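You operate a simulated robot arm through the tools that you are given. There is no shell and no other tool.

The job below is to be done with a simulated robot arm. You get a single attempt, and the scene is never put back.

JOB
Power up the source: main switch, all three phase switches, then output on.

The check looks at the end state, three seconds after you hand in, the way a careful person would. Anything else that was tipped, shoved, dropped, spilled or broken makes it a failure.

ROBOT AND FRAMES
A 7-joint arm with a fingered hand, fixed in place. Base frame: the origin is at the foot of the arm, x ahead of it, y to its left, z up. Units: mm, rad, N and s.
Its first joint turns from -2.897 to 2.897 rad. Payload 4 kg.
The TCP is the grasp point between the finger pads, 30 mm short of the fingertips. In the tool frame z runs along the fingers and y along their closing line. Largest opening 104 mm; the body of the gripper starts 35 mm behind the TCP. The gripper is a hand of 4 fingers: y runs from the thumb to the fingers, the wrist lies at [-15, -113, -190] in the tool frame, and closing takes about 1.5 s.
Orientation is told as [roll, pitch, yaw] about the base's x, y, z axes, in that order, counted from this pose: with the fingers straight down and the wrist toward the robot, the tool's x, y and z point along [0, 1, 0], [1, 0, 0] and [0, 0, -1] of the base frame.

CONTROLS
- The arm moves only by the tool apply_moves. Its argument "plan" is a list of rows, each a list of 3 entries, a list of its own where there are three numbers: the gripper command, from -1 (shut) to 1 (fully open), values between in proportion, then the shift along the base's x, y, z in m, then the turn, a rotation vector about the base's x, y, z in rad. In form: [[grip, [dx, dy, dz], [rx, ry, rz]], ...]. A call has 1 to 20 rows; each row is the pose to reach, as a shift and turn from the pose commanded when the call began. A row lasts 0.2 s, in which the tool goes at most 50 mm and 0.15 rad; a call with a longer step from one row to the next is refused whole, and so is a gripper value outside its range. Where a pose cannot be reached the arm comes as near as it can. A force on the tool above 40 N (or 10 N above the force at the start of the call, whichever is more), or a blocked arm, ends the call early, and 0.2 s more pass. Each finger travels about 153 mm/s and halts on what it meets, pressing with about 31 N; the grip force reading is that of the motor and also rises with nothing between the fingers. The clock runs only during rows and for 0.2 s after the last one: add rows that repeat a pose to give the fingers time. The reply holds the time, the measured pose of the TCP, the force on the tool along the base axes, the opening and the grip force, in the units named above and with some noise, with the torque about the TCP (base axes, N m) and any sound that the robot's microphone picked up.
- Cameras (640 x 400 px; columns grow to the right, rows downward): "scene" is fixed at [399.5, 498.2, 1645.1]; the picture's right is [-0.96, 0.29, 0.00], its down [0.12, 0.39, -0.91] and it looks along [-0.26, -0.87, -0.41] (base axes); focal length 332 px, centre (320, 200). "wrist" rides on the gripper at [61, -92, -130] in the tool frame; the picture's right is [-0.81, 0.27, -0.52], its down [-0.53, -0.71, 0.46] and it looks along [-0.24, 0.64, 0.72] (tool axes); focal length 275 px, centre (320, 200). There is no depth. A picture from a camera that has moved, and an enlarged one, comes with that camera's place and axes in the base frame and with its lens.
- snapshot(camera): a new picture of that camera. No time passes.
- grasp_type(shape): the hand has 4 fingers and takes this shape, open, in about a second: jaw (thumb against the fingers, like two jaws); tri (thumb and two fingers); tip (a fingertip pinch); poke (one finger out to press); point (the index stretched); flat (the hand flat); cup (the hand cupped); fist (a fist). The gripper value then closes the fingers along that shape, each until it touches; the sizes above hold for jaw. It gives what a move gives, with no picture.
- close_up(camera, box): a new picture of the part [left, top, right, bottom] of that camera's present view, enlarged. No time passes.
- job_done(): hands the job in; it is judged then, once.

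Nothing tells you positions but the pictures and the camera data. Unless the task says otherwise, let go and move clear before handing in.

The tools are called after ">>>" by a JSON object that holds its "op" and its "data". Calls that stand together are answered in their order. apply_moves: Moves the arm, as the interface text tells. Its arguments: {"type":"object","properties":{"plan":{"type":"array","items":{"type":"array"}}},"required":["plan"]} The other tools are called the same way: grasp_type (shape) gives the hand a shape; snapshot (camera) takes a picture; close_up (camera, box) takes an enlarged picture of a part of a camera's view; job_done () hands the job in.

At the start:

```text
clock: 0.0
position: [82.3, -443.2, 1328.3]
ee_rot: [0.0, 0.0, 0.0]
ft_force: [0.4, 0.5, 0.0]
moment: [0.04, -0.03, -0.04]
opening: 103.6
grasp_force: 0.1
shape: jaw
```

scene: 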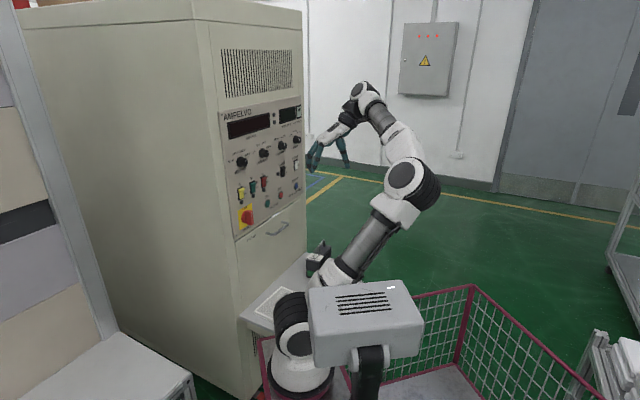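
wrist: 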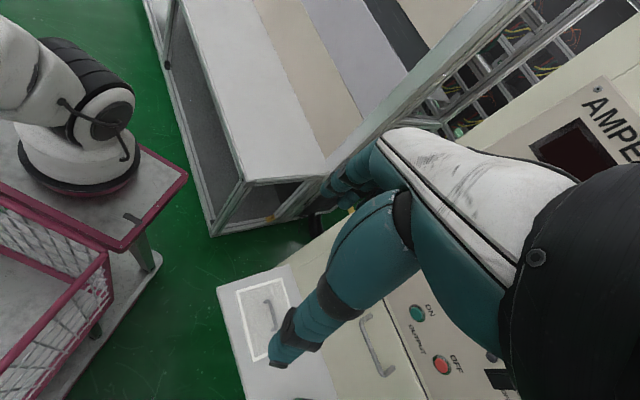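

I see a tall cabinet with a control panel (a red/yellow main switch at lower left, three small switches, knobs, and output ON/OFF buttons) to the arm's front. I will look closer at the panel first.

>>> {"op": "close_up", "data": {"camera": "scene", "box": [210, 90, 320, 250]}}

>>> {"op": "close_up", "data": {"camera": "scene", "box": [225, 160, 310, 240]}}

>>> {"op": "close_up", "data": {"camera": "wrist", "box": [300, 0, 640, 400]}}

```text
2.50 times, centred on (265, 170) of scene
camera zoom: at [399.5, 498.2, 1645.1], right [-0.96, 0.29, 0.0], down [0.12, 0.39, -0.91], along [-0.26, -0.87, -0.41], focal length 830 px, centre (458, 275)
```

zoom: 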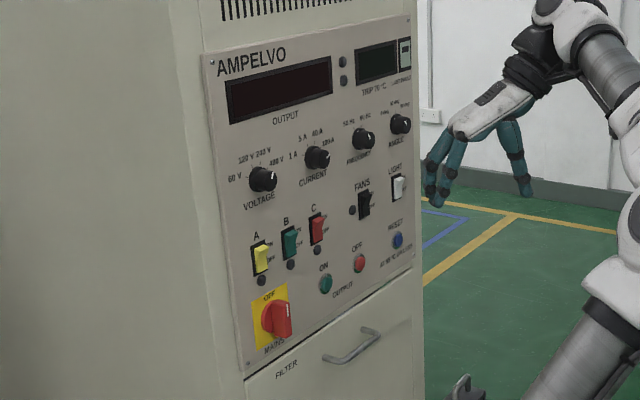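

```text
5.00 times, centred on (268, 200) of scene
camera zoom: at [399.5, 498.2, 1645.1], right [-0.96, 0.29, 0.0], down [0.12, 0.39, -0.91], along [-0.26, -0.87, -0.41], focal length 1660 px, centre (582, 200)
```

zoom: 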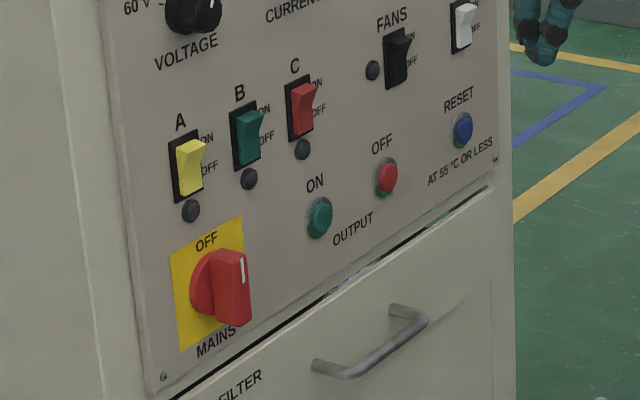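

```text
1.00 times, centred on (470, 200) of wrist (not enlarged: the box is as wide or as high as the picture)
camera zoom: at [-8.1, -382.0, 1458.7], right [0.27, -0.81, 0.52], down [-0.71, -0.53, -0.46], along [0.64, -0.24, -0.72], focal length 275 px, centre (170, 200)
```

zoom: 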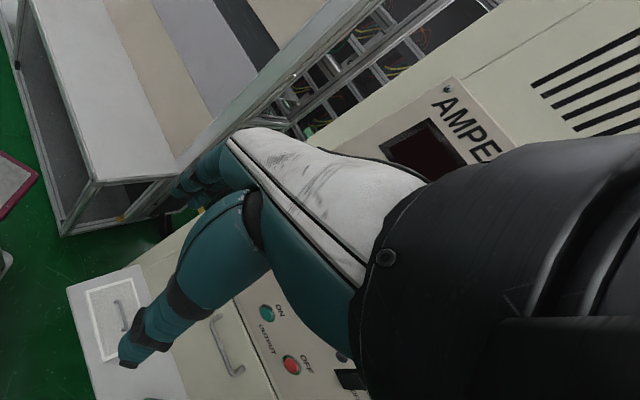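

The panel carries MAINS (rotary), A/B/C rockers with lamps, FANS, and output ON/OFF buttons. I'll look closer at the robot area and the MAINS handle before moving anything.

>>> {"op": "close_up", "data": {"camera": "scene", "box": [230, 60, 470, 210]}}

>>> {"op": "close_up", "data": {"camera": "scene", "box": [230, 230, 470, 400]}}

>>> {"op": "close_up", "data": {"camera": "scene", "box": [230, 180, 270, 240]}}

>>> {"op": "close_up", "data": {"camera": "scene", "box": [250, 95, 310, 150]}}

```text
2.67 times, centred on (350, 135) of scene
camera zoom: at [399.5, 498.2, 1645.1], right [-0.96, 0.29, 0.0], down [0.12, 0.39, -0.91], along [-0.26, -0.87, -0.41], focal length 885 px, centre (240, 373)
```

zoom: 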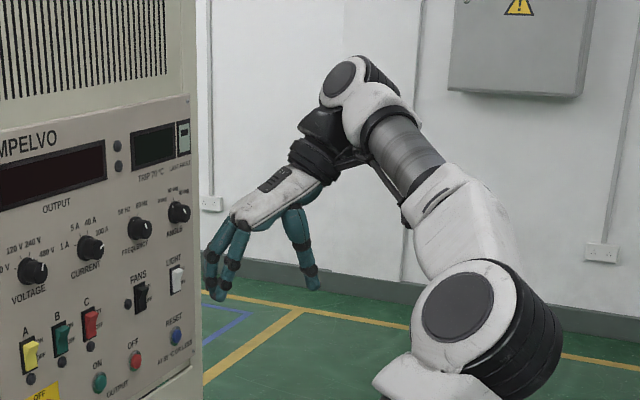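

```text
2.35 times, centred on (350, 315) of scene
camera zoom: at [399.5, 498.2, 1645.1], right [-0.96, 0.29, 0.0], down [0.12, 0.39, -0.91], along [-0.26, -0.87, -0.41], focal length 781 px, centre (249, -71)
```

zoom: 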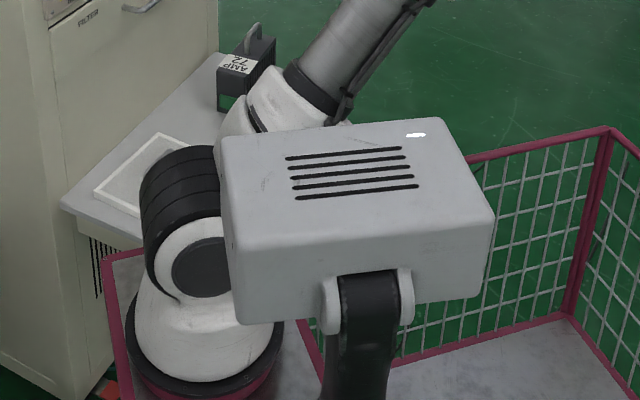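

```text
6.67 times, centred on (250, 210) of scene
camera zoom: at [399.5, 498.2, 1645.1], right [-0.96, 0.29, 0.0], down [0.12, 0.39, -0.91], along [-0.26, -0.87, -0.41], focal length 2213 px, centre (787, 133)
```

zoom: 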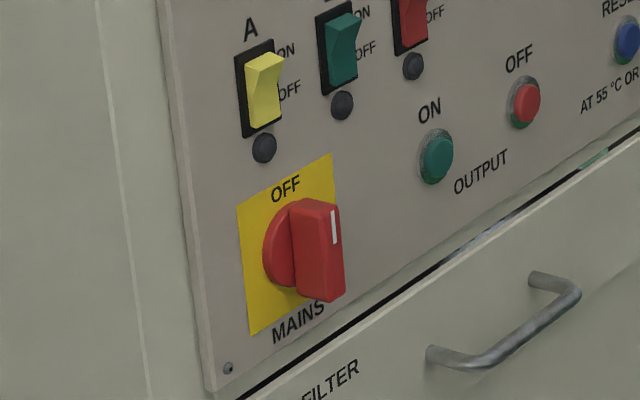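

```text
7.27 times, centred on (280, 122) of scene
camera zoom: at [399.5, 498.2, 1645.1], right [-0.96, 0.29, 0.0], down [0.12, 0.39, -0.91], along [-0.26, -0.87, -0.41], focal length 2414 px, centre (611, 764)
```

zoom: 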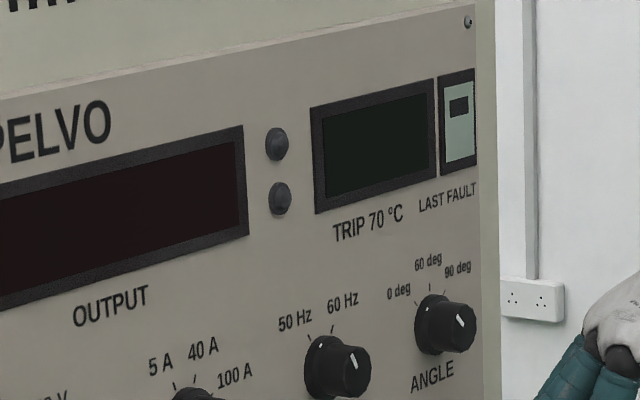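

The panel faces toward −x/+y at about 45°. By triangulation, output ON is near [246, -808, 1042], the A/B/C rockers are at z≈1150, and MAINS is near [348, -702, 1048]. I'll swing the hand to point at the panel from a safe distance, halfway first.

>>> {"op": "apply_moves", "data": {"plan": [[1, [0.002, -0.006, -0.008], [-0.043, -0.106, -0.043]], [1, [0.004, -0.012, -0.016], [-0.086, -0.212, -0.086]], [1, [0.008, -0.02, -0.026], [-0.128, -0.319, -0.128]], [1, [0.012, -0.03, -0.038], [-0.171, -0.425, -0.171]], [1, [0.016, -0.04, -0.05], [-0.214, -0.531, -0.214]], [1, [0.02, -0.05, -0.06], [-0.257, -0.637, -0.257]], [1, [0.024, -0.06, -0.07], [-0.3, -0.743, -0.3]]]}}

>>> {"op": "snapshot", "data": {"camera": "scene"}}

>>> {"op": "snapshot", "data": {"camera": "wrist"}}

```text
clock: 1.6
position: [109.7, -501.4, 1257.7]
ee_rot: [-0.225, -0.774, -0.226]
ft_force: [0.4, -0.4, 0.3]
moment: [0.02, 0.0, -0.01]
opening: 103.4
grasp_force: 0.1
shape: jaw
```

```text
taken
```

scene: 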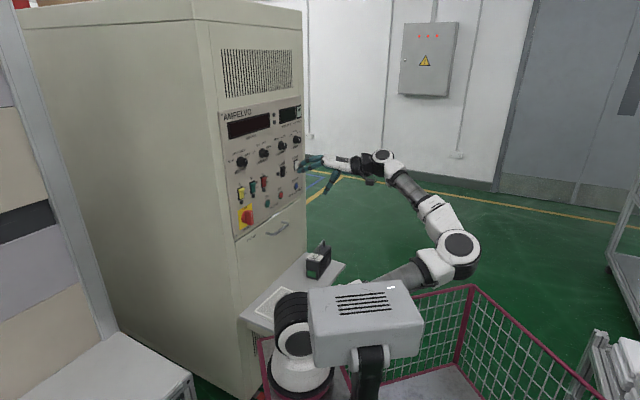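

```text
taken
camera wrist: at [-12.0, -383.5, 1274.5], right [-0.43, -0.59, 0.68], down [-0.42, -0.54, -0.73], along [0.8, -0.59, -0.02], focal length 275 px, centre (320, 200)
```

wrist: 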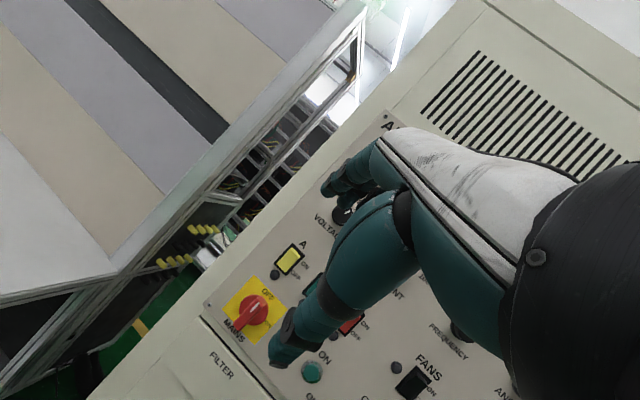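

The arm follows well and the hand is clear of everything. I'll complete the turn so the fingers point at the panel, then look again.

>>> {"op": "apply_moves", "data": {"plan": [[1, [0.002, -0.006, -0.006], [-0.043, -0.106, -0.043]], [1, [0.004, -0.012, -0.014], [-0.086, -0.212, -0.086]], [1, [0.008, -0.02, -0.024], [-0.128, -0.319, -0.128]], [1, [0.012, -0.03, -0.036], [-0.171, -0.425, -0.171]], [1, [0.016, -0.04, -0.05], [-0.214, -0.531, -0.214]], [1, [0.02, -0.05, -0.064], [-0.257, -0.637, -0.257]], [1, [0.024, -0.06, -0.078], [-0.3, -0.743, -0.3]], [1, [0.024, -0.06, -0.078], [-0.3, -0.743, -0.3]]]}}

>>> {"op": "snapshot", "data": {"camera": "scene"}}

>>> {"op": "snapshot", "data": {"camera": "wrist"}}

```text
clock: 3.4
position: [131.7, -561.2, 1181.3]
ee_rot: [1.805, -1.57, -2.573]
ft_force: [-0.3, 0.1, 0.9]
moment: [-0.02, 0.01, -0.02]
opening: 103.8
grasp_force: 0.0
shape: jaw
```

```text
taken
```

scene: 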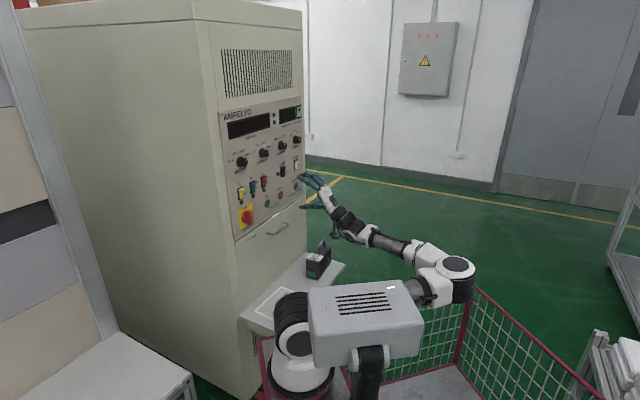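

```text
taken
camera wrist: at [81.5, -428.2, 1089.1], right [-0.94, -0.22, 0.27], down [-0.04, -0.7, -0.71], along [0.35, -0.68, 0.64], focal length 275 px, centre (320, 200)
```

wrist: 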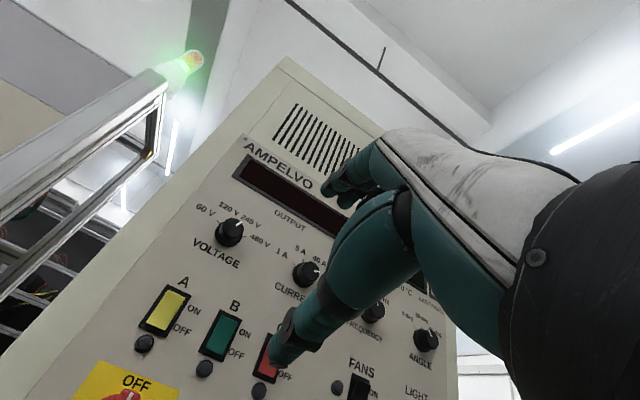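

The hand now points at the panel, about 250 mm in front of it. I'll move down and a little left in front of MAINS to see its labels and handle.

>>> {"op": "apply_moves", "data": {"plan": [[1, [0.008, 0.002, -0.02], [0, 0, 0]], [1, [0.016, 0.005, -0.045], [0, 0, 0]], [1, [0.024, 0.008, -0.07], [0, 0, 0]], [1, [0.032, 0.01, -0.095], [0, 0, 0]], [1, [0.04, 0.012, -0.12], [0, 0, 0]], [1, [0.047, 0.014, -0.141], [0, 0, 0]], [1, [0.047, 0.014, -0.141], [0, 0, 0]]]}}

>>> {"op": "snapshot", "data": {"camera": "scene"}}

>>> {"op": "snapshot", "data": {"camera": "wrist"}}

```text
clock: 5.0
position: [181.0, -547.2, 1040.4]
ee_rot: [0.485, -1.57, -1.253]
ft_force: [0.7, -0.2, 1.2]
moment: [-0.02, 0.02, 0.04]
opening: 103.3
grasp_force: 0.1
shape: jaw
```

```text
taken
```

scene: 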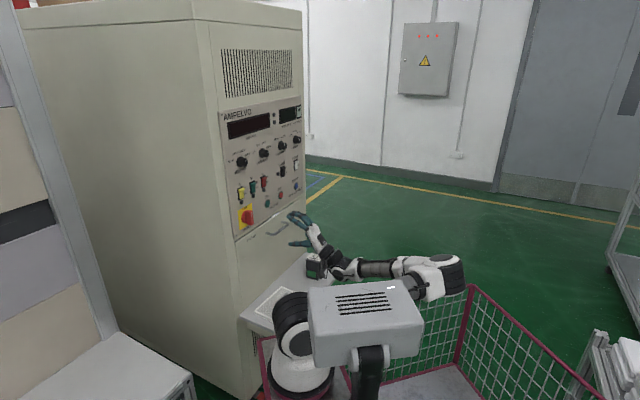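

```text
taken
camera wrist: at [129.6, -413.4, 948.4], right [-0.93, -0.22, 0.28], down [-0.04, -0.7, -0.71], along [0.35, -0.68, 0.64], focal length 275 px, centre (320, 200)
```

wrist: 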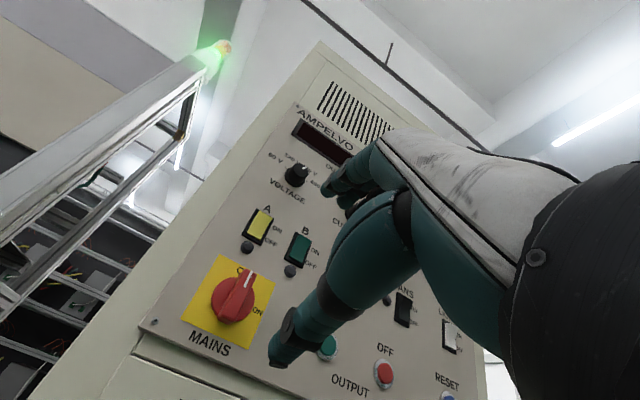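

>>> {"op": "close_up", "data": {"camera": "wrist", "box": [170, 180, 330, 370]}}

>>> {"op": "close_up", "data": {"camera": "wrist", "box": [320, 260, 480, 400]}}

>>> {"op": "close_up", "data": {"camera": "scene", "box": [270, 190, 370, 290]}}

```text
2.11 times, centred on (250, 275) of wrist
camera zoom: at [129.6, -413.4, 948.4], right [-0.93, -0.22, 0.28], down [-0.04, -0.7, -0.71], along [0.35, -0.68, 0.64], focal length 580 px, centre (467, 42)
```

zoom: 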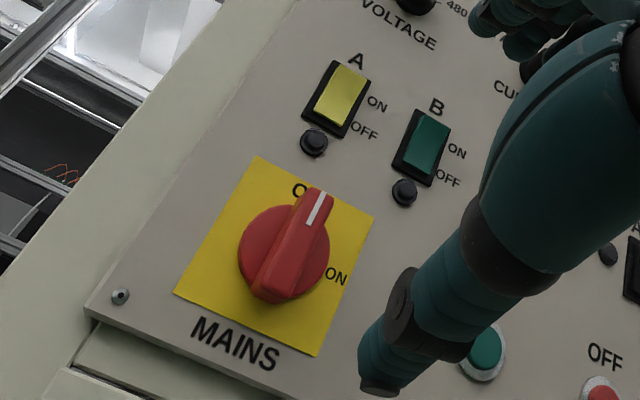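

```text
2.86 times, centred on (400, 330) of wrist
camera zoom: at [129.6, -413.4, 948.4], right [-0.93, -0.22, 0.28], down [-0.04, -0.7, -0.71], along [0.35, -0.68, 0.64], focal length 786 px, centre (91, -171)
```

zoom: 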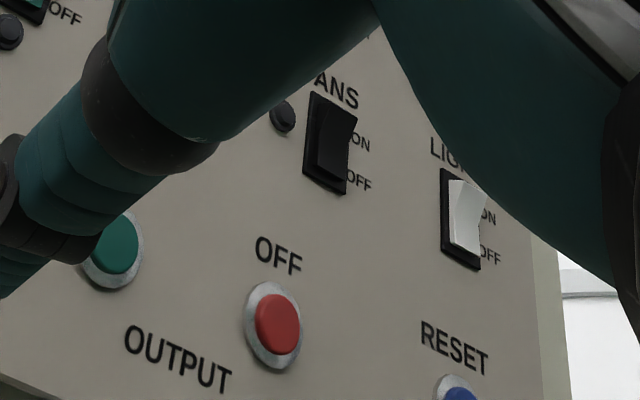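

```text
4.00 times, centred on (320, 240) of scene
camera zoom: at [399.5, 498.2, 1645.1], right [-0.96, 0.29, 0.0], down [0.12, 0.39, -0.91], along [-0.26, -0.87, -0.41], focal length 1328 px, centre (320, 40)
```

zoom: 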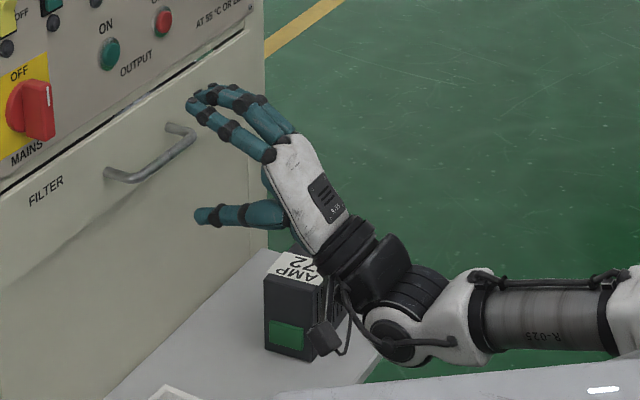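

MAINS shows OFF at top and ON to the right, so it needs a 90° clockwise turn. The rockers have ON at top, with their upper halves standing proud (off). I'll take the poke shape and see where the finger lies relative to the TCP.

>>> {"op": "grasp_type", "data": {"shape": "poke"}}

>>> {"op": "close_up", "data": {"camera": "scene", "box": [270, 190, 370, 290]}}

>>> {"op": "snapshot", "data": {"camera": "wrist"}}

```text
clock: 5.9
position: [180.4, -547.9, 1041.6]
ee_rot: [0.498, -1.571, -1.268]
ft_force: [-0.3, 0.8, 0.3]
moment: [-0.02, 0.05, 0.01]
opening: 0.0
grasp_force: 0.0
shape: poke
```

```text
4.00 times, centred on (320, 240) of scene
camera zoom: at [399.5, 498.2, 1645.1], right [-0.96, 0.29, 0.0], down [0.12, 0.39, -0.91], along [-0.26, -0.87, -0.41], focal length 1328 px, centre (320, 40)
```

zoom: 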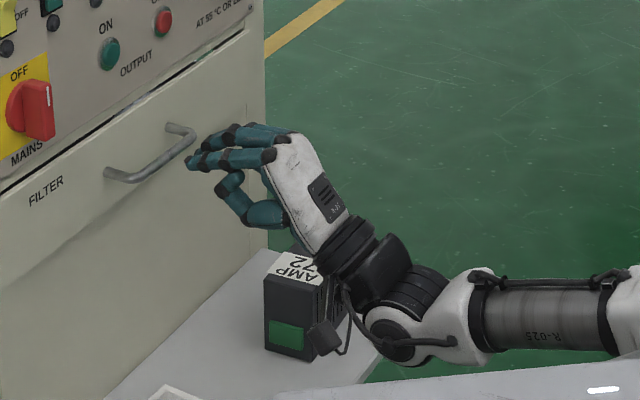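

```text
taken
camera wrist: at [129.5, -413.5, 948.7], right [-0.94, -0.22, 0.28], down [-0.04, -0.7, -0.71], along [0.35, -0.68, 0.64], focal length 275 px, centre (320, 200)
```

wrist: 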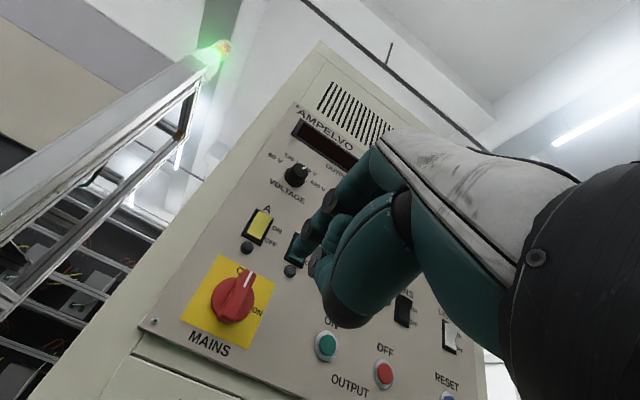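

>>> {"op": "close_up", "data": {"camera": "wrist", "box": [220, 160, 420, 320]}}

>>> {"op": "close_up", "data": {"camera": "scene", "box": [300, 210, 350, 250]}}

```text
2.50 times, centred on (320, 240) of wrist
camera zoom: at [129.5, -413.5, 948.7], right [-0.94, -0.22, 0.28], down [-0.04, -0.7, -0.71], along [0.35, -0.68, 0.64], focal length 688 px, centre (320, 100)
```

zoom: 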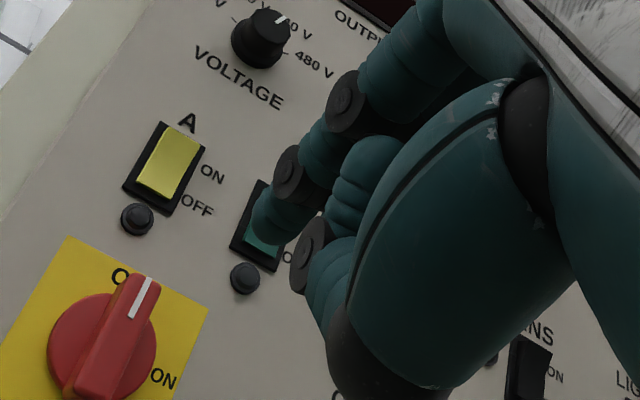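

```text
10.00 times, centred on (325, 230) of scene
camera zoom: at [399.5, 498.2, 1645.1], right [-0.96, 0.29, 0.0], down [0.12, 0.39, -0.91], along [-0.26, -0.87, -0.41], focal length 3320 px, centre (270, -100)
```

zoom: 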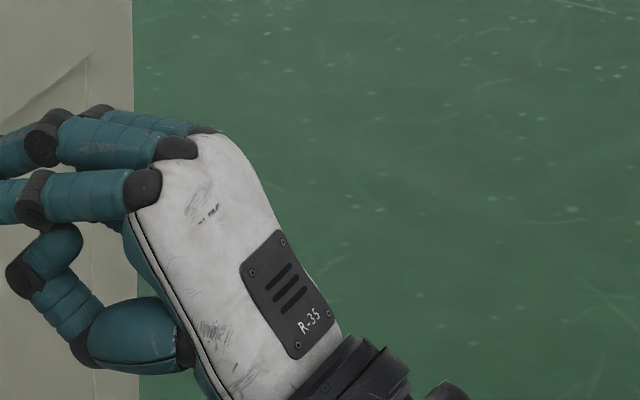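

>>> {"op": "close_up", "data": {"camera": "scene", "box": [280, 215, 325, 245]}}

>>> {"op": "close_up", "data": {"camera": "scene", "box": [228, 170, 278, 245]}}

```text
13.33 times, centred on (302, 230) of scene
camera zoom: at [399.5, 498.2, 1645.1], right [-0.96, 0.29, 0.0], down [0.12, 0.39, -0.91], along [-0.26, -0.87, -0.41], focal length 4426 px, centre (553, -200)
```

zoom: 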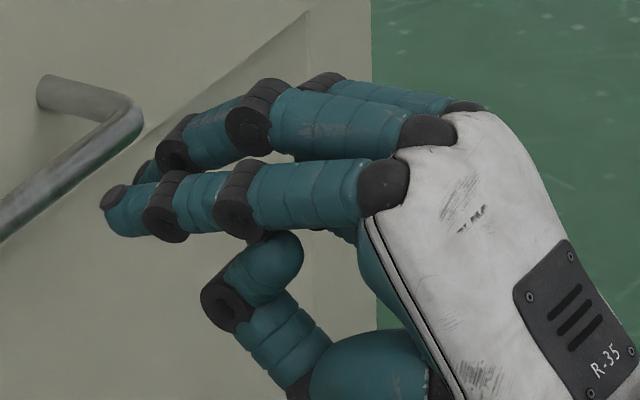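

```text
5.33 times, centred on (253, 208) of scene
camera zoom: at [399.5, 498.2, 1645.1], right [-0.96, 0.29, 0.0], down [0.12, 0.39, -0.91], along [-0.26, -0.87, -0.41], focal length 1771 px, centre (677, 160)
```

zoom: 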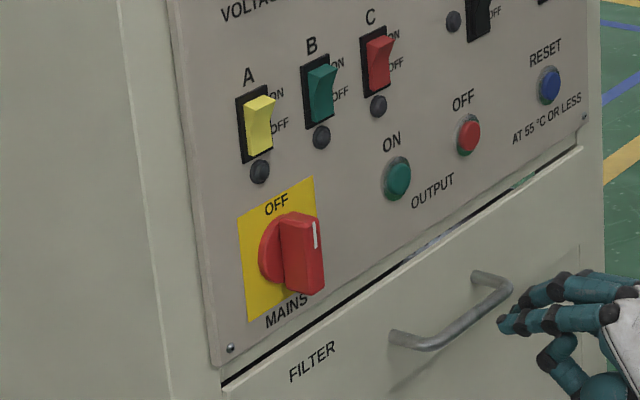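

>>> {"op": "grasp_type", "data": {"shape": "point"}}

>>> {"op": "close_up", "data": {"camera": "scene", "box": [280, 215, 325, 245]}}

>>> {"op": "close_up", "data": {"camera": "wrist", "box": [220, 160, 420, 320]}}

```text
clock: 6.8
position: [180.3, -546.5, 1041.3]
ee_rot: [0.615, -1.57, -1.385]
ft_force: [0.2, 0.6, -0.4]
moment: [0.01, 0.03, 0.05]
opening: 0.1
grasp_force: 0.0
shape: point
```

```text
13.33 times, centred on (302, 230) of scene
camera zoom: at [399.5, 498.2, 1645.1], right [-0.96, 0.29, 0.0], down [0.12, 0.39, -0.91], along [-0.26, -0.87, -0.41], focal length 4426 px, centre (553, -200)
```

zoom: 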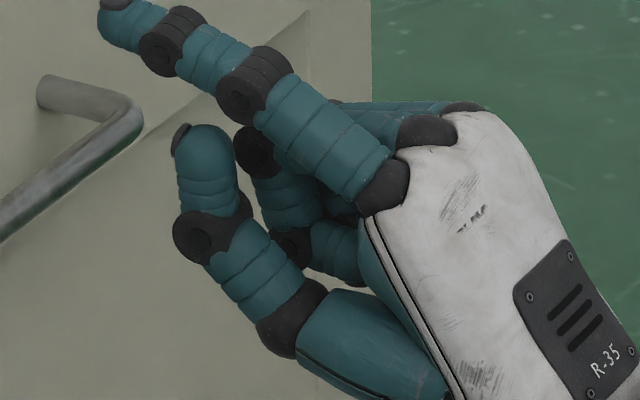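

```text
2.50 times, centred on (320, 240) of wrist
camera zoom: at [129.5, -413.5, 948.7], right [-0.94, -0.22, 0.28], down [-0.04, -0.7, -0.71], along [0.35, -0.68, 0.64], focal length 688 px, centre (320, 100)
```

zoom: 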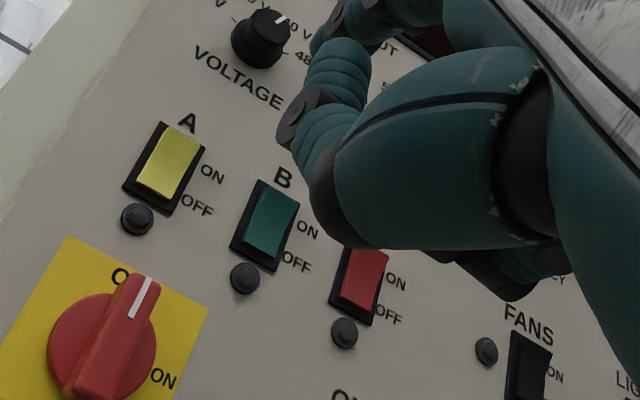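

The poke shape suits this best: its tip sits about 32 mm ahead of the TCP and ~7 mm left. I'll return to poke and bring the tip just in front of the panel, to the right of the lower half of the MAINS handle, so I can push that half left (clockwise).

>>> {"op": "grasp_type", "data": {"shape": "poke"}}

>>> {"op": "apply_moves", "data": {"plan": [[1, [0.012, -0.018, -0.002], [0, 0, 0]], [1, [0.028, -0.043, -0.004], [0, 0, 0]], [1, [0.044, -0.068, -0.006], [0, 0, 0]], [1, [0.06, -0.093, -0.008], [0, 0, 0]], [1, [0.074, -0.114, -0.01], [0, 0, 0]], [1, [0.083, -0.1285, -0.012], [0, 0, 0]], [1, [0.083, -0.1285, -0.012], [0, 0, 0]]]}}

>>> {"op": "snapshot", "data": {"camera": "wrist"}}

>>> {"op": "close_up", "data": {"camera": "scene", "box": [228, 180, 288, 260]}}

```text
clock: 7.7
position: [181.1, -547.3, 1040.9]
ee_rot: [0.567, -1.571, -1.334]
ft_force: [0.2, 0.2, 0.5]
moment: [-0.03, 0.04, 0.0]
opening: 0.0
grasp_force: 0.0
shape: poke
```

```text
clock: 9.3
position: [229.8, -694.0, 1034.8]
ee_rot: [0.453, -1.565, -1.2]
ft_force: [-1.1, -0.3, -0.5]
moment: [0.0, 0.0, -0.01]
opening: 0.0
grasp_force: 0.0
shape: poke
out of reach, approached as far as the arm can: row 1, 2, 3, 4, 5, 6, 7
```

```text
taken
camera wrist: at [176.2, -560.7, 943.3], right [-0.93, -0.24, 0.28], down [-0.03, -0.7, -0.72], along [0.37, -0.67, 0.64], focal length 275 px, centre (320, 200)
```

wrist: 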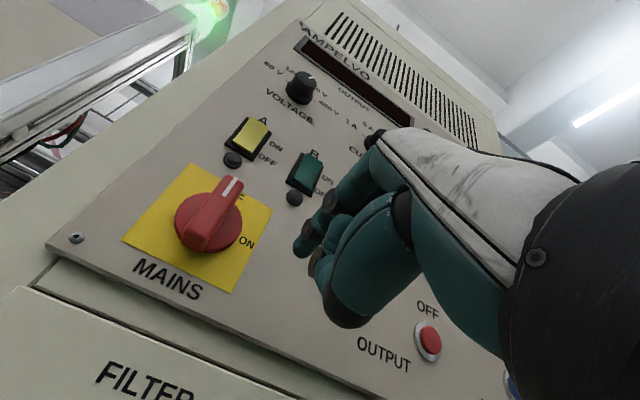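

```text
5.00 times, centred on (258, 220) of scene
camera zoom: at [399.5, 498.2, 1645.1], right [-0.96, 0.29, 0.0], down [0.12, 0.39, -0.91], along [-0.26, -0.87, -0.41], focal length 1660 px, centre (630, 100)
```

zoom: 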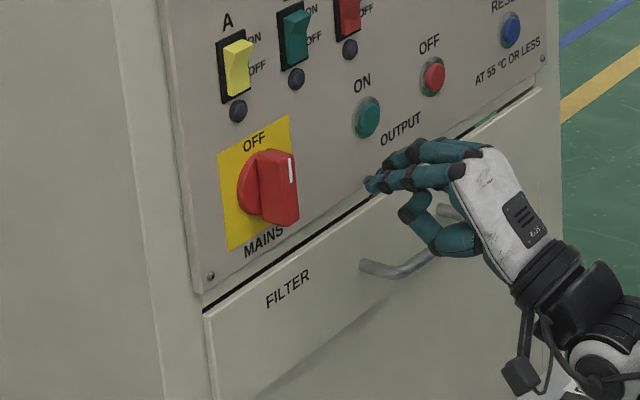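

The arm could not reach the last pose: it stopped ~35 mm to the right of the goal, probably at a wrist joint limit in this orientation. I'll look at the whole arm before choosing a better hand yaw.

>>> {"op": "snapshot", "data": {"camera": "scene"}}

>>> {"op": "close_up", "data": {"camera": "scene", "box": [240, 210, 480, 400]}}

```text
taken
```

scene: 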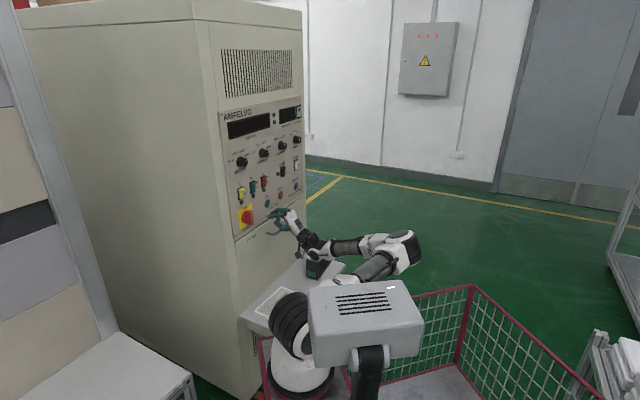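

```text
2.11 times, centred on (360, 305) of scene
camera zoom: at [399.5, 498.2, 1645.1], right [-0.96, 0.29, 0.0], down [0.12, 0.39, -0.91], along [-0.26, -0.87, -0.41], focal length 699 px, centre (236, -21)
```

zoom: 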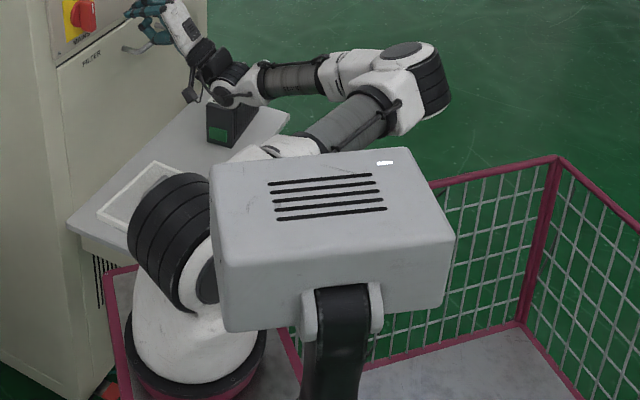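

>>> {"op": "apply_moves", "data": {"plan": [[1, [0, 0, 0], [0, 0, 0.12]], [1, [0, 0, 0], [0, 0, 0.24]], [1, [0, 0, 0], [0, 0, 0.36]], [1, [0, 0, 0], [0, 0, 0.36]]]}}

>>> {"op": "snapshot", "data": {"camera": "wrist"}}

>>> {"op": "snapshot", "data": {"camera": "scene"}}

```text
clock: 10.3
position: [228.6, -693.8, 1034.4]
ee_rot: [0.893, -1.57, -1.3]
ft_force: [0.4, 0.6, -0.4]
moment: [-0.01, 0.01, 0.04]
opening: 0.0
grasp_force: 0.2
shape: poke
```

```text
taken
camera wrist: at [134.2, -586.5, 944.0], right [-0.8, -0.54, 0.27], down [0.21, -0.67, -0.71], along [0.57, -0.51, 0.64], focal length 275 px, centre (320, 200)
```

wrist: 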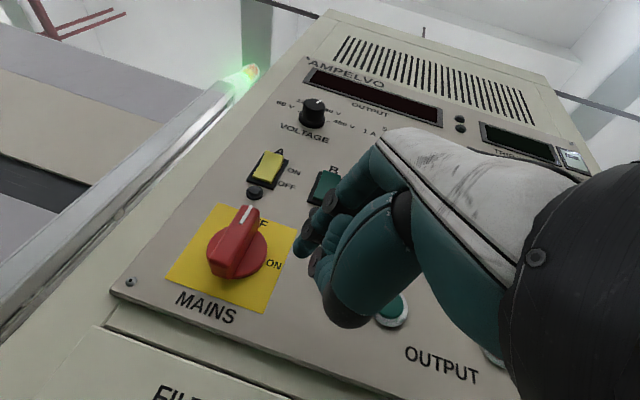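

```text
taken
```

scene: 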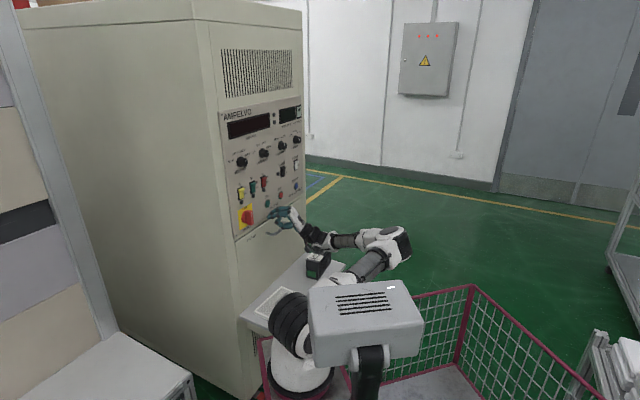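

With a 20° yaw to the left the arm is no longer at its limit. I'll try moving from here so the tip ends up right of the handle's lower half, still in front of the panel.

>>> {"op": "apply_moves", "data": {"plan": [[1, [0.01, 0.0, -0.001], [0, 0, 0]], [1, [0.02, 0.001, -0.002], [0, 0, 0]], [1, [0.03, 0.001, -0.004], [0, 0, 0]], [1, [0.039, 0.0015, -0.005], [0, 0, 0]], [1, [0.039, 0.0015, -0.005], [0, 0, 0]]]}}

>>> {"op": "snapshot", "data": {"camera": "wrist"}}

>>> {"op": "close_up", "data": {"camera": "scene", "box": [228, 180, 288, 260]}}

```text
clock: 11.5
position: [267.4, -692.2, 1028.9]
ee_rot: [0.708, -1.57, -1.114]
ft_force: [0.1, -0.1, -0.4]
moment: [0.0, 0.0, 0.03]
opening: 0.1
grasp_force: 0.3
shape: poke
```

```text
taken
camera wrist: at [172.0, -584.4, 937.4], right [-0.8, -0.54, 0.28], down [0.21, -0.67, -0.71], along [0.57, -0.51, 0.64], focal length 275 px, centre (320, 200)
```

wrist: 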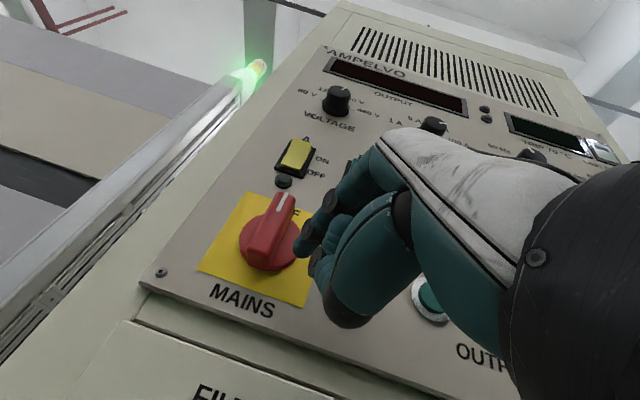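

```text
5.00 times, centred on (258, 220) of scene
camera zoom: at [399.5, 498.2, 1645.1], right [-0.96, 0.29, 0.0], down [0.12, 0.39, -0.91], along [-0.26, -0.87, -0.41], focal length 1660 px, centre (630, 100)
```

zoom: 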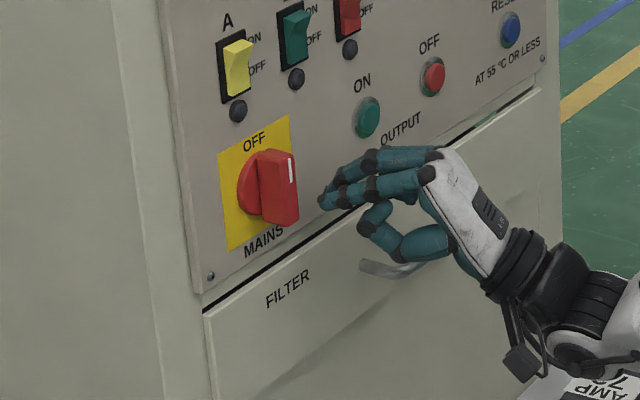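

The tip is now about 10 mm in front of the handle's face and right of its lower half, as planned. I'll advance 25 mm toward the panel beside the handle.

>>> {"op": "apply_moves", "data": {"plan": [[1, [0.0045, -0.0043, 0], [0, 0, 0]], [1, [0.009, -0.0086, 0], [0, 0, 0]], [1, [0.0135, -0.013, 0], [0, 0, 0]], [1, [0.018, -0.0173, 0], [0, 0, 0]], [1, [0.018, -0.0173, 0], [0, 0, 0]]]}}

>>> {"op": "close_up", "data": {"camera": "wrist", "box": [170, 160, 370, 320]}}

>>> {"op": "close_up", "data": {"camera": "scene", "box": [228, 180, 288, 260]}}

```text
clock: 12.7
position: [284.5, -708.5, 1029.8]
ee_rot: [0.428, -1.571, -0.838]
ft_force: [0.8, 0.2, 0.1]
moment: [0.04, 0.0, 0.04]
opening: 0.0
grasp_force: 0.1
shape: poke
```

```text
2.50 times, centred on (270, 240) of wrist
camera zoom: at [189.7, -601.8, 938.5], right [-0.8, -0.54, 0.28], down [0.21, -0.67, -0.71], along [0.57, -0.51, 0.64], focal length 688 px, centre (445, 100)
```

zoom: 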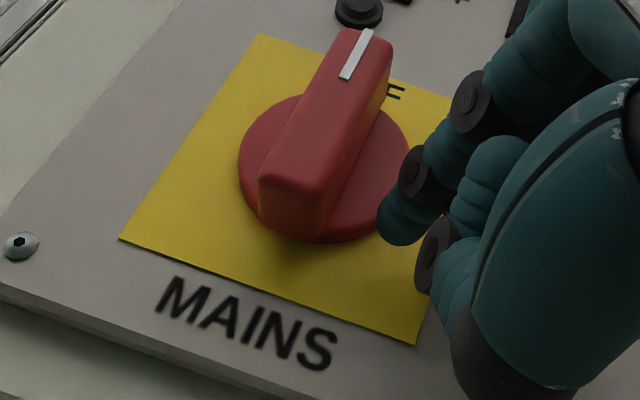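

```text
5.00 times, centred on (258, 220) of scene
camera zoom: at [399.5, 498.2, 1645.1], right [-0.96, 0.29, 0.0], down [0.12, 0.39, -0.91], along [-0.26, -0.87, -0.41], focal length 1660 px, centre (630, 100)
```

zoom: 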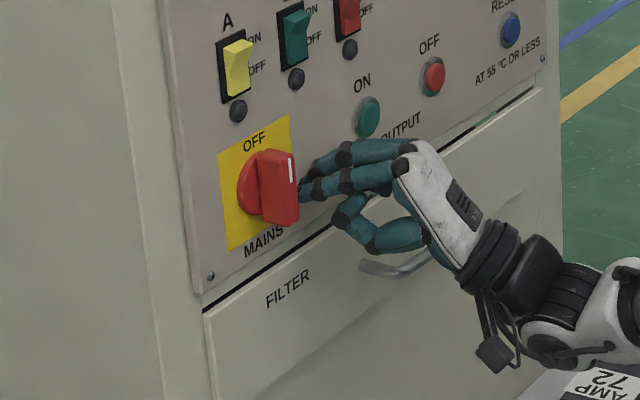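

No contact yet; the finger sits beside the handle's lower half at roughly 20 mm from the panel. I'll now push left along an arc, the first half of the turn, and check.

>>> {"op": "apply_moves", "data": {"plan": [[1, [0.0035, 0.0037, 0], [0, 0, 0]], [1, [0.0061, 0.0063, 0], [0, 0, 0]], [1, [0.0085, 0.0088, -0.002], [0, 0, 0]], [1, [0.0106, 0.011, -0.0036], [0, 0, 0]], [1, [0.013, 0.0136, -0.0045], [0, 0, 0]], [1, [0.0155, 0.0162, -0.0051], [0, 0, 0]], [1, [0.018, 0.019, -0.005], [0, 0, 0]], [1, [0.0207, 0.0215, -0.0048], [0, 0, 0]], [1, [0.0207, 0.0215, -0.0048], [0, 0, 0]]]}}

>>> {"op": "close_up", "data": {"camera": "wrist", "box": [170, 160, 370, 320]}}

>>> {"op": "close_up", "data": {"camera": "scene", "box": [228, 180, 288, 260]}}

```text
clock: 14.7
position: [306.3, -688.5, 1025.5]
ee_rot: [1.068, -1.571, -1.475]
ft_force: [-3.2, -1.5, -2.9]
moment: [0.03, 0.01, -0.07]
opening: 0.2
grasp_force: 0.1
shape: poke
```

```text
2.50 times, centred on (270, 240) of wrist
camera zoom: at [211.3, -580.9, 934.0], right [-0.8, -0.54, 0.27], down [0.21, -0.67, -0.71], along [0.57, -0.51, 0.64], focal length 688 px, centre (445, 100)
```

zoom: 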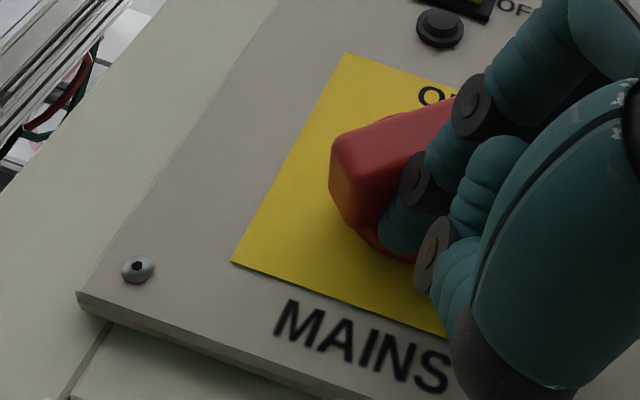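

```text
5.00 times, centred on (258, 220) of scene
camera zoom: at [399.5, 498.2, 1645.1], right [-0.96, 0.29, 0.0], down [0.12, 0.39, -0.91], along [-0.26, -0.87, -0.41], focal length 1660 px, centre (630, 100)
```

zoom: 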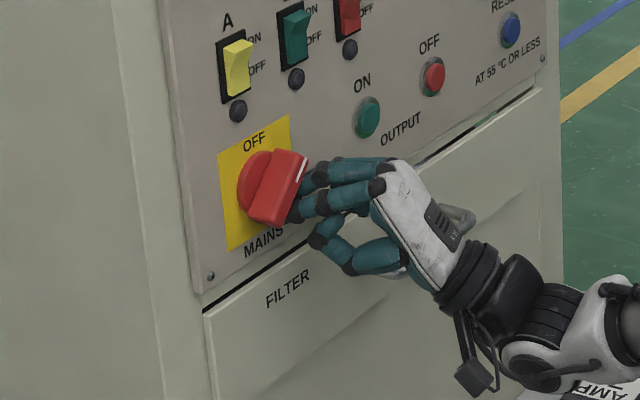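

The handle is turning clockwise, about halfway. I'll continue the arc to complete the 90°.

>>> {"op": "apply_moves", "data": {"plan": [[1, [0.0024, 0.0025, 0.001], [0, 0, 0]], [1, [0.0048, 0.005, 0.0022], [0, 0, 0]], [1, [0.007, 0.0072, 0.004], [0, 0, 0]], [1, [0.0091, 0.0094, 0.0062], [0, 0, 0]], [1, [0.011, 0.0113, 0.009], [0, 0, 0]], [1, [0.0125, 0.013, 0.0116], [0, 0, 0]], [1, [0.0134, 0.014, 0.0137], [0, 0, 0]], [1, [0.0141, 0.0147, 0.0158], [0, 0, 0]], [1, [0.0141, 0.0147, 0.0158], [0, 0, 0]]]}}

>>> {"op": "close_up", "data": {"camera": "wrist", "box": [170, 160, 370, 320]}}

>>> {"op": "close_up", "data": {"camera": "scene", "box": [228, 180, 288, 260]}}

>>> {"op": "close_up", "data": {"camera": "scene", "box": [215, 90, 310, 170]}}

```text
clock: 15.9
position: [312.4, -678.8, 1029.4]
ee_rot: [0.761, -1.563, -1.178]
ft_force: [-17.8, -2.2, -18.1]
moment: [0.06, -0.11, -0.08]
opening: 0.2
grasp_force: 0.0
shape: poke
stopped in row 5: the force on the tool passed its limit at 44 N (the readings are from after the stop); the commanded pose is now the measured one
```

```text
2.50 times, centred on (270, 240) of wrist
camera zoom: at [217.6, -570.1, 938.8], right [-0.8, -0.53, 0.27], down [0.2, -0.67, -0.72], along [0.57, -0.52, 0.64], focal length 688 px, centre (445, 100)
```

zoom: 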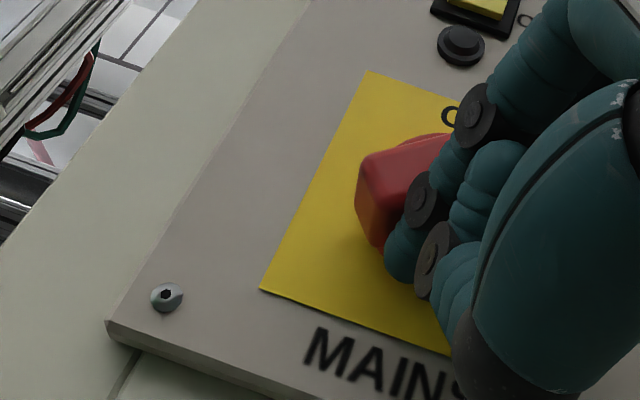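

```text
5.00 times, centred on (258, 220) of scene
camera zoom: at [399.5, 498.2, 1645.1], right [-0.96, 0.29, 0.0], down [0.12, 0.39, -0.91], along [-0.26, -0.87, -0.41], focal length 1660 px, centre (630, 100)
```

zoom: 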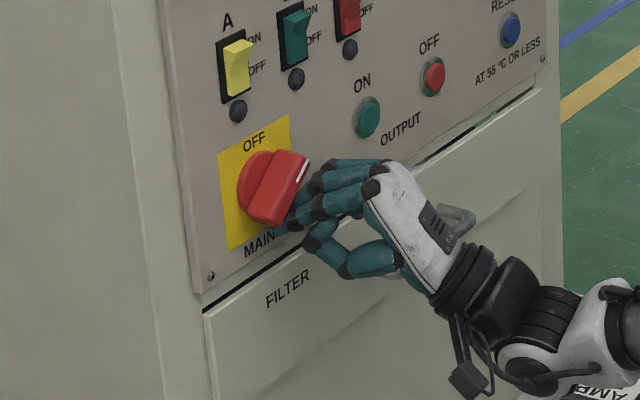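

```text
5.00 times, centred on (262, 130) of scene
camera zoom: at [399.5, 498.2, 1645.1], right [-0.96, 0.29, 0.0], down [0.12, 0.39, -0.91], along [-0.26, -0.87, -0.41], focal length 1660 px, centre (608, 550)
```

zoom: 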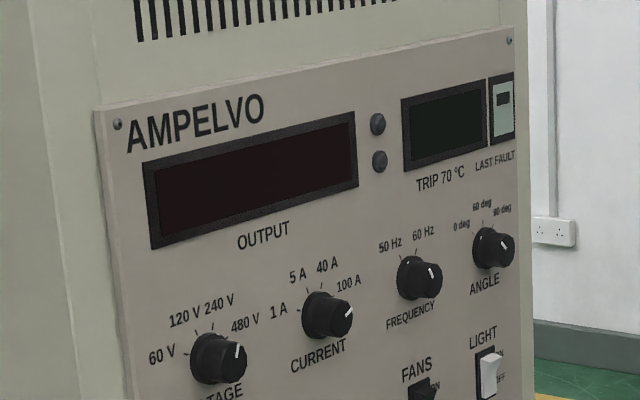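

The force limit stopped the push with the handle at about 55°, probably because the handle's upper half met my other fingers. I'll back out and look.

>>> {"op": "apply_moves", "data": {"plan": [[1, [-0.003, -0.003, -0.004], [0, 0, 0]], [1, [-0.01, 0.003, -0.004], [0, 0, 0]], [1, [-0.022, 0.014, -0.004], [0, 0, 0]], [1, [-0.034, 0.025, -0.004], [0, 0, 0]], [1, [-0.046, 0.036, -0.004], [0, 0, 0]], [1, [-0.05, 0.04, 0.0], [0, 0, 0]], [1, [-0.05, 0.04, 0.0], [0, 0, 0]]]}}

>>> {"op": "snapshot", "data": {"camera": "wrist"}}

>>> {"op": "close_up", "data": {"camera": "scene", "box": [228, 180, 288, 260]}}

```text
clock: 17.5
position: [263.6, -636.9, 1032.5]
ee_rot: [0.735, -1.566, -1.146]
ft_force: [-0.6, -0.2, 0.8]
moment: [0.03, 0.01, -0.01]
opening: 0.0
grasp_force: 0.0
shape: poke
```

```text
taken
camera wrist: at [169.4, -529.5, 941.4], right [-0.8, -0.54, 0.27], down [0.2, -0.67, -0.72], along [0.57, -0.52, 0.64], focal length 275 px, centre (320, 200)
```

wrist: 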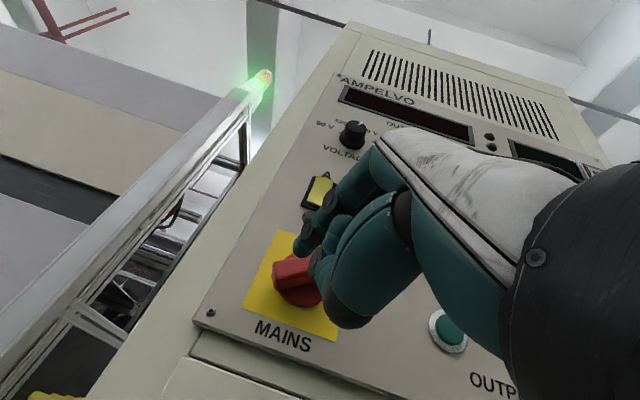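

```text
5.00 times, centred on (258, 220) of scene
camera zoom: at [399.5, 498.2, 1645.1], right [-0.96, 0.29, 0.0], down [0.12, 0.39, -0.91], along [-0.26, -0.87, -0.41], focal length 1660 px, centre (630, 100)
```

zoom: 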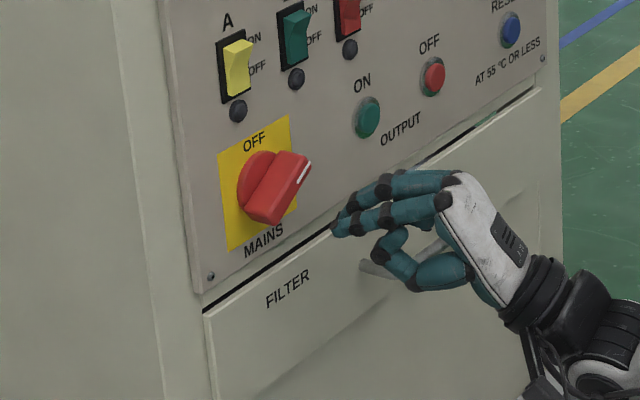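

>>> {"op": "close_up", "data": {"camera": "wrist", "box": [230, 200, 380, 360]}}

>>> {"op": "close_up", "data": {"camera": "scene", "box": [236, 198, 266, 233]}}

```text
2.50 times, centred on (305, 280) of wrist
camera zoom: at [169.4, -529.5, 941.4], right [-0.8, -0.54, 0.27], down [0.2, -0.67, -0.72], along [0.57, -0.52, 0.64], focal length 688 px, centre (358, 0)
```

zoom: 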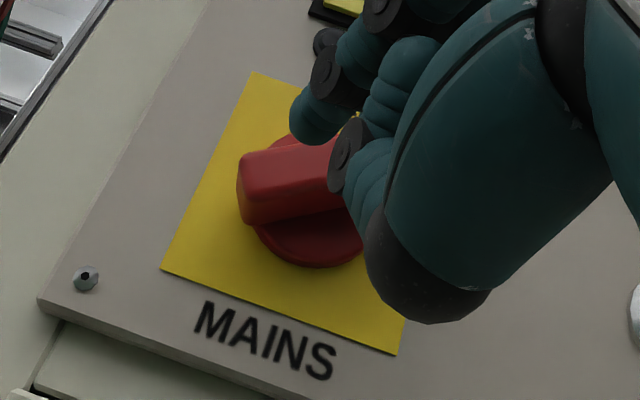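

```text
11.43 times, centred on (251, 216) of scene
camera zoom: at [399.5, 498.2, 1645.1], right [-0.96, 0.29, 0.0], down [0.12, 0.39, -0.91], along [-0.26, -0.87, -0.41], focal length 3794 px, centre (1109, 23)
```

zoom: 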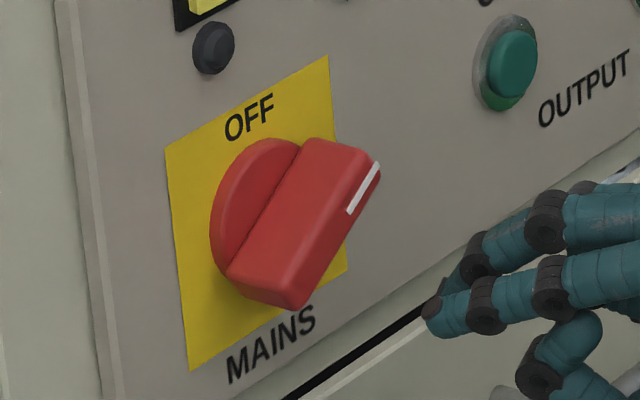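

The handle sits at about 50–55° and stays there. I'll finish the turn from the other side: fingertip above the upper-right half, pushing right and down. First I'll position in front and above.

>>> {"op": "apply_moves", "data": {"plan": [[1, [0.0, -0.005, 0.02], [0, 0, 0]], [1, [0.002, -0.01, 0.04], [0, 0, 0]], [1, [0.005, -0.02, 0.0539], [0, 0, 0]], [1, [0.0119, -0.0329, 0.0539], [0, 0, 0]], [1, [0.0119, -0.0329, 0.0539], [0, 0, 0]]]}}

>>> {"op": "snapshot", "data": {"camera": "wrist"}}

>>> {"op": "close_up", "data": {"camera": "scene", "box": [228, 180, 288, 240]}}

```text
clock: 18.7
position: [275.7, -670.1, 1085.4]
ee_rot: [0.697, -1.568, -1.108]
ft_force: [0.6, 0.5, -0.1]
moment: [0.01, -0.02, 0.0]
opening: 0.0
grasp_force: 0.1
shape: poke
```

```text
taken
camera wrist: at [180.4, -561.5, 994.3], right [-0.8, -0.54, 0.27], down [0.2, -0.67, -0.72], along [0.57, -0.52, 0.64], focal length 275 px, centre (320, 200)
```

wrist: 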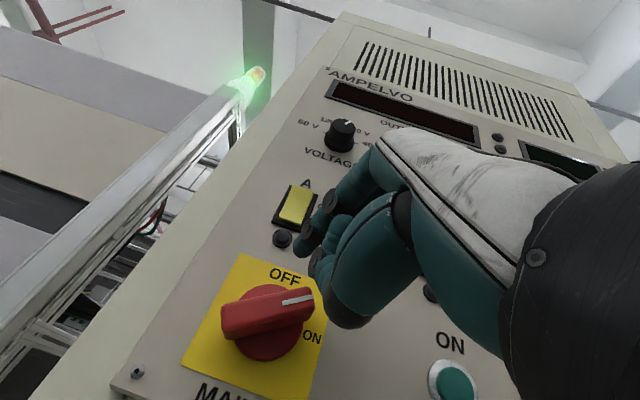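

```text
6.67 times, centred on (258, 210) of scene
camera zoom: at [399.5, 498.2, 1645.1], right [-0.96, 0.29, 0.0], down [0.12, 0.39, -0.91], along [-0.26, -0.87, -0.41], focal length 2213 px, centre (733, 133)
```

zoom: 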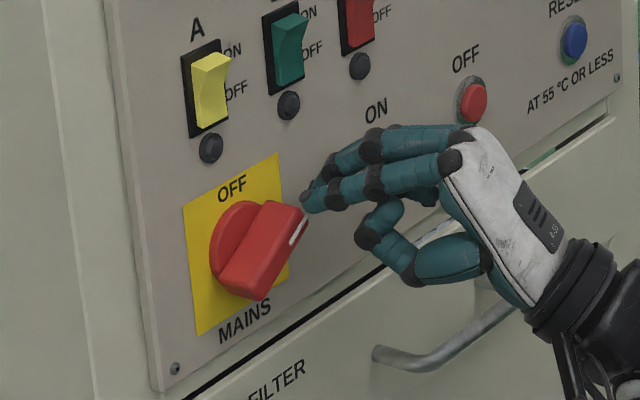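

The tip is in front and above the handle's right half with a clear path. I'll advance it ~33 mm beside the handle.

>>> {"op": "apply_moves", "data": {"plan": [[1, [0.006, -0.0058, 0], [0, 0, 0]], [1, [0.012, -0.0115, 0], [0, 0, 0]], [1, [0.018, -0.0173, 0], [0, 0, 0]], [1, [0.0238, -0.0229, 0], [0, 0, 0]], [1, [0.0238, -0.0229, 0], [0, 0, 0]]]}}

>>> {"op": "snapshot", "data": {"camera": "wrist"}}

>>> {"op": "close_up", "data": {"camera": "scene", "box": [228, 180, 288, 240]}}

```text
clock: 19.9
position: [298.0, -694.4, 1087.4]
ee_rot: [0.7, -1.568, -1.112]
ft_force: [0.2, -0.7, -0.8]
moment: [-0.01, 0.02, 0.0]
opening: 0.1
grasp_force: 0.2
shape: poke
```

```text
taken
camera wrist: at [204.6, -585.6, 995.2], right [-0.8, -0.54, 0.27], down [0.2, -0.67, -0.72], along [0.57, -0.52, 0.64], focal length 275 px, centre (320, 200)
```

wrist: 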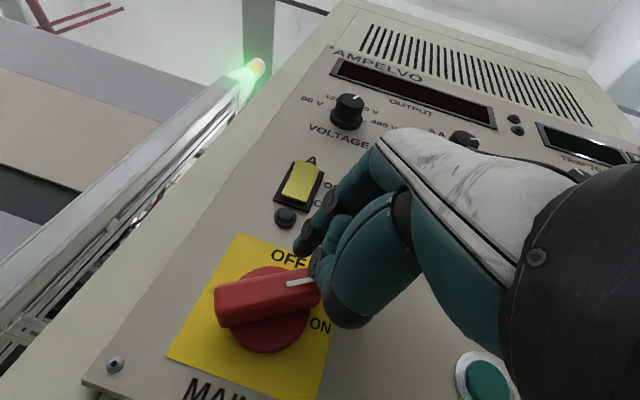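

```text
6.67 times, centred on (258, 210) of scene
camera zoom: at [399.5, 498.2, 1645.1], right [-0.96, 0.29, 0.0], down [0.12, 0.39, -0.91], along [-0.26, -0.87, -0.41], focal length 2213 px, centre (733, 133)
```

zoom: 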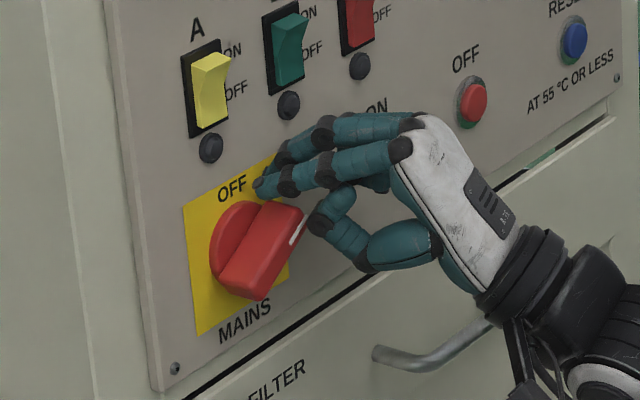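

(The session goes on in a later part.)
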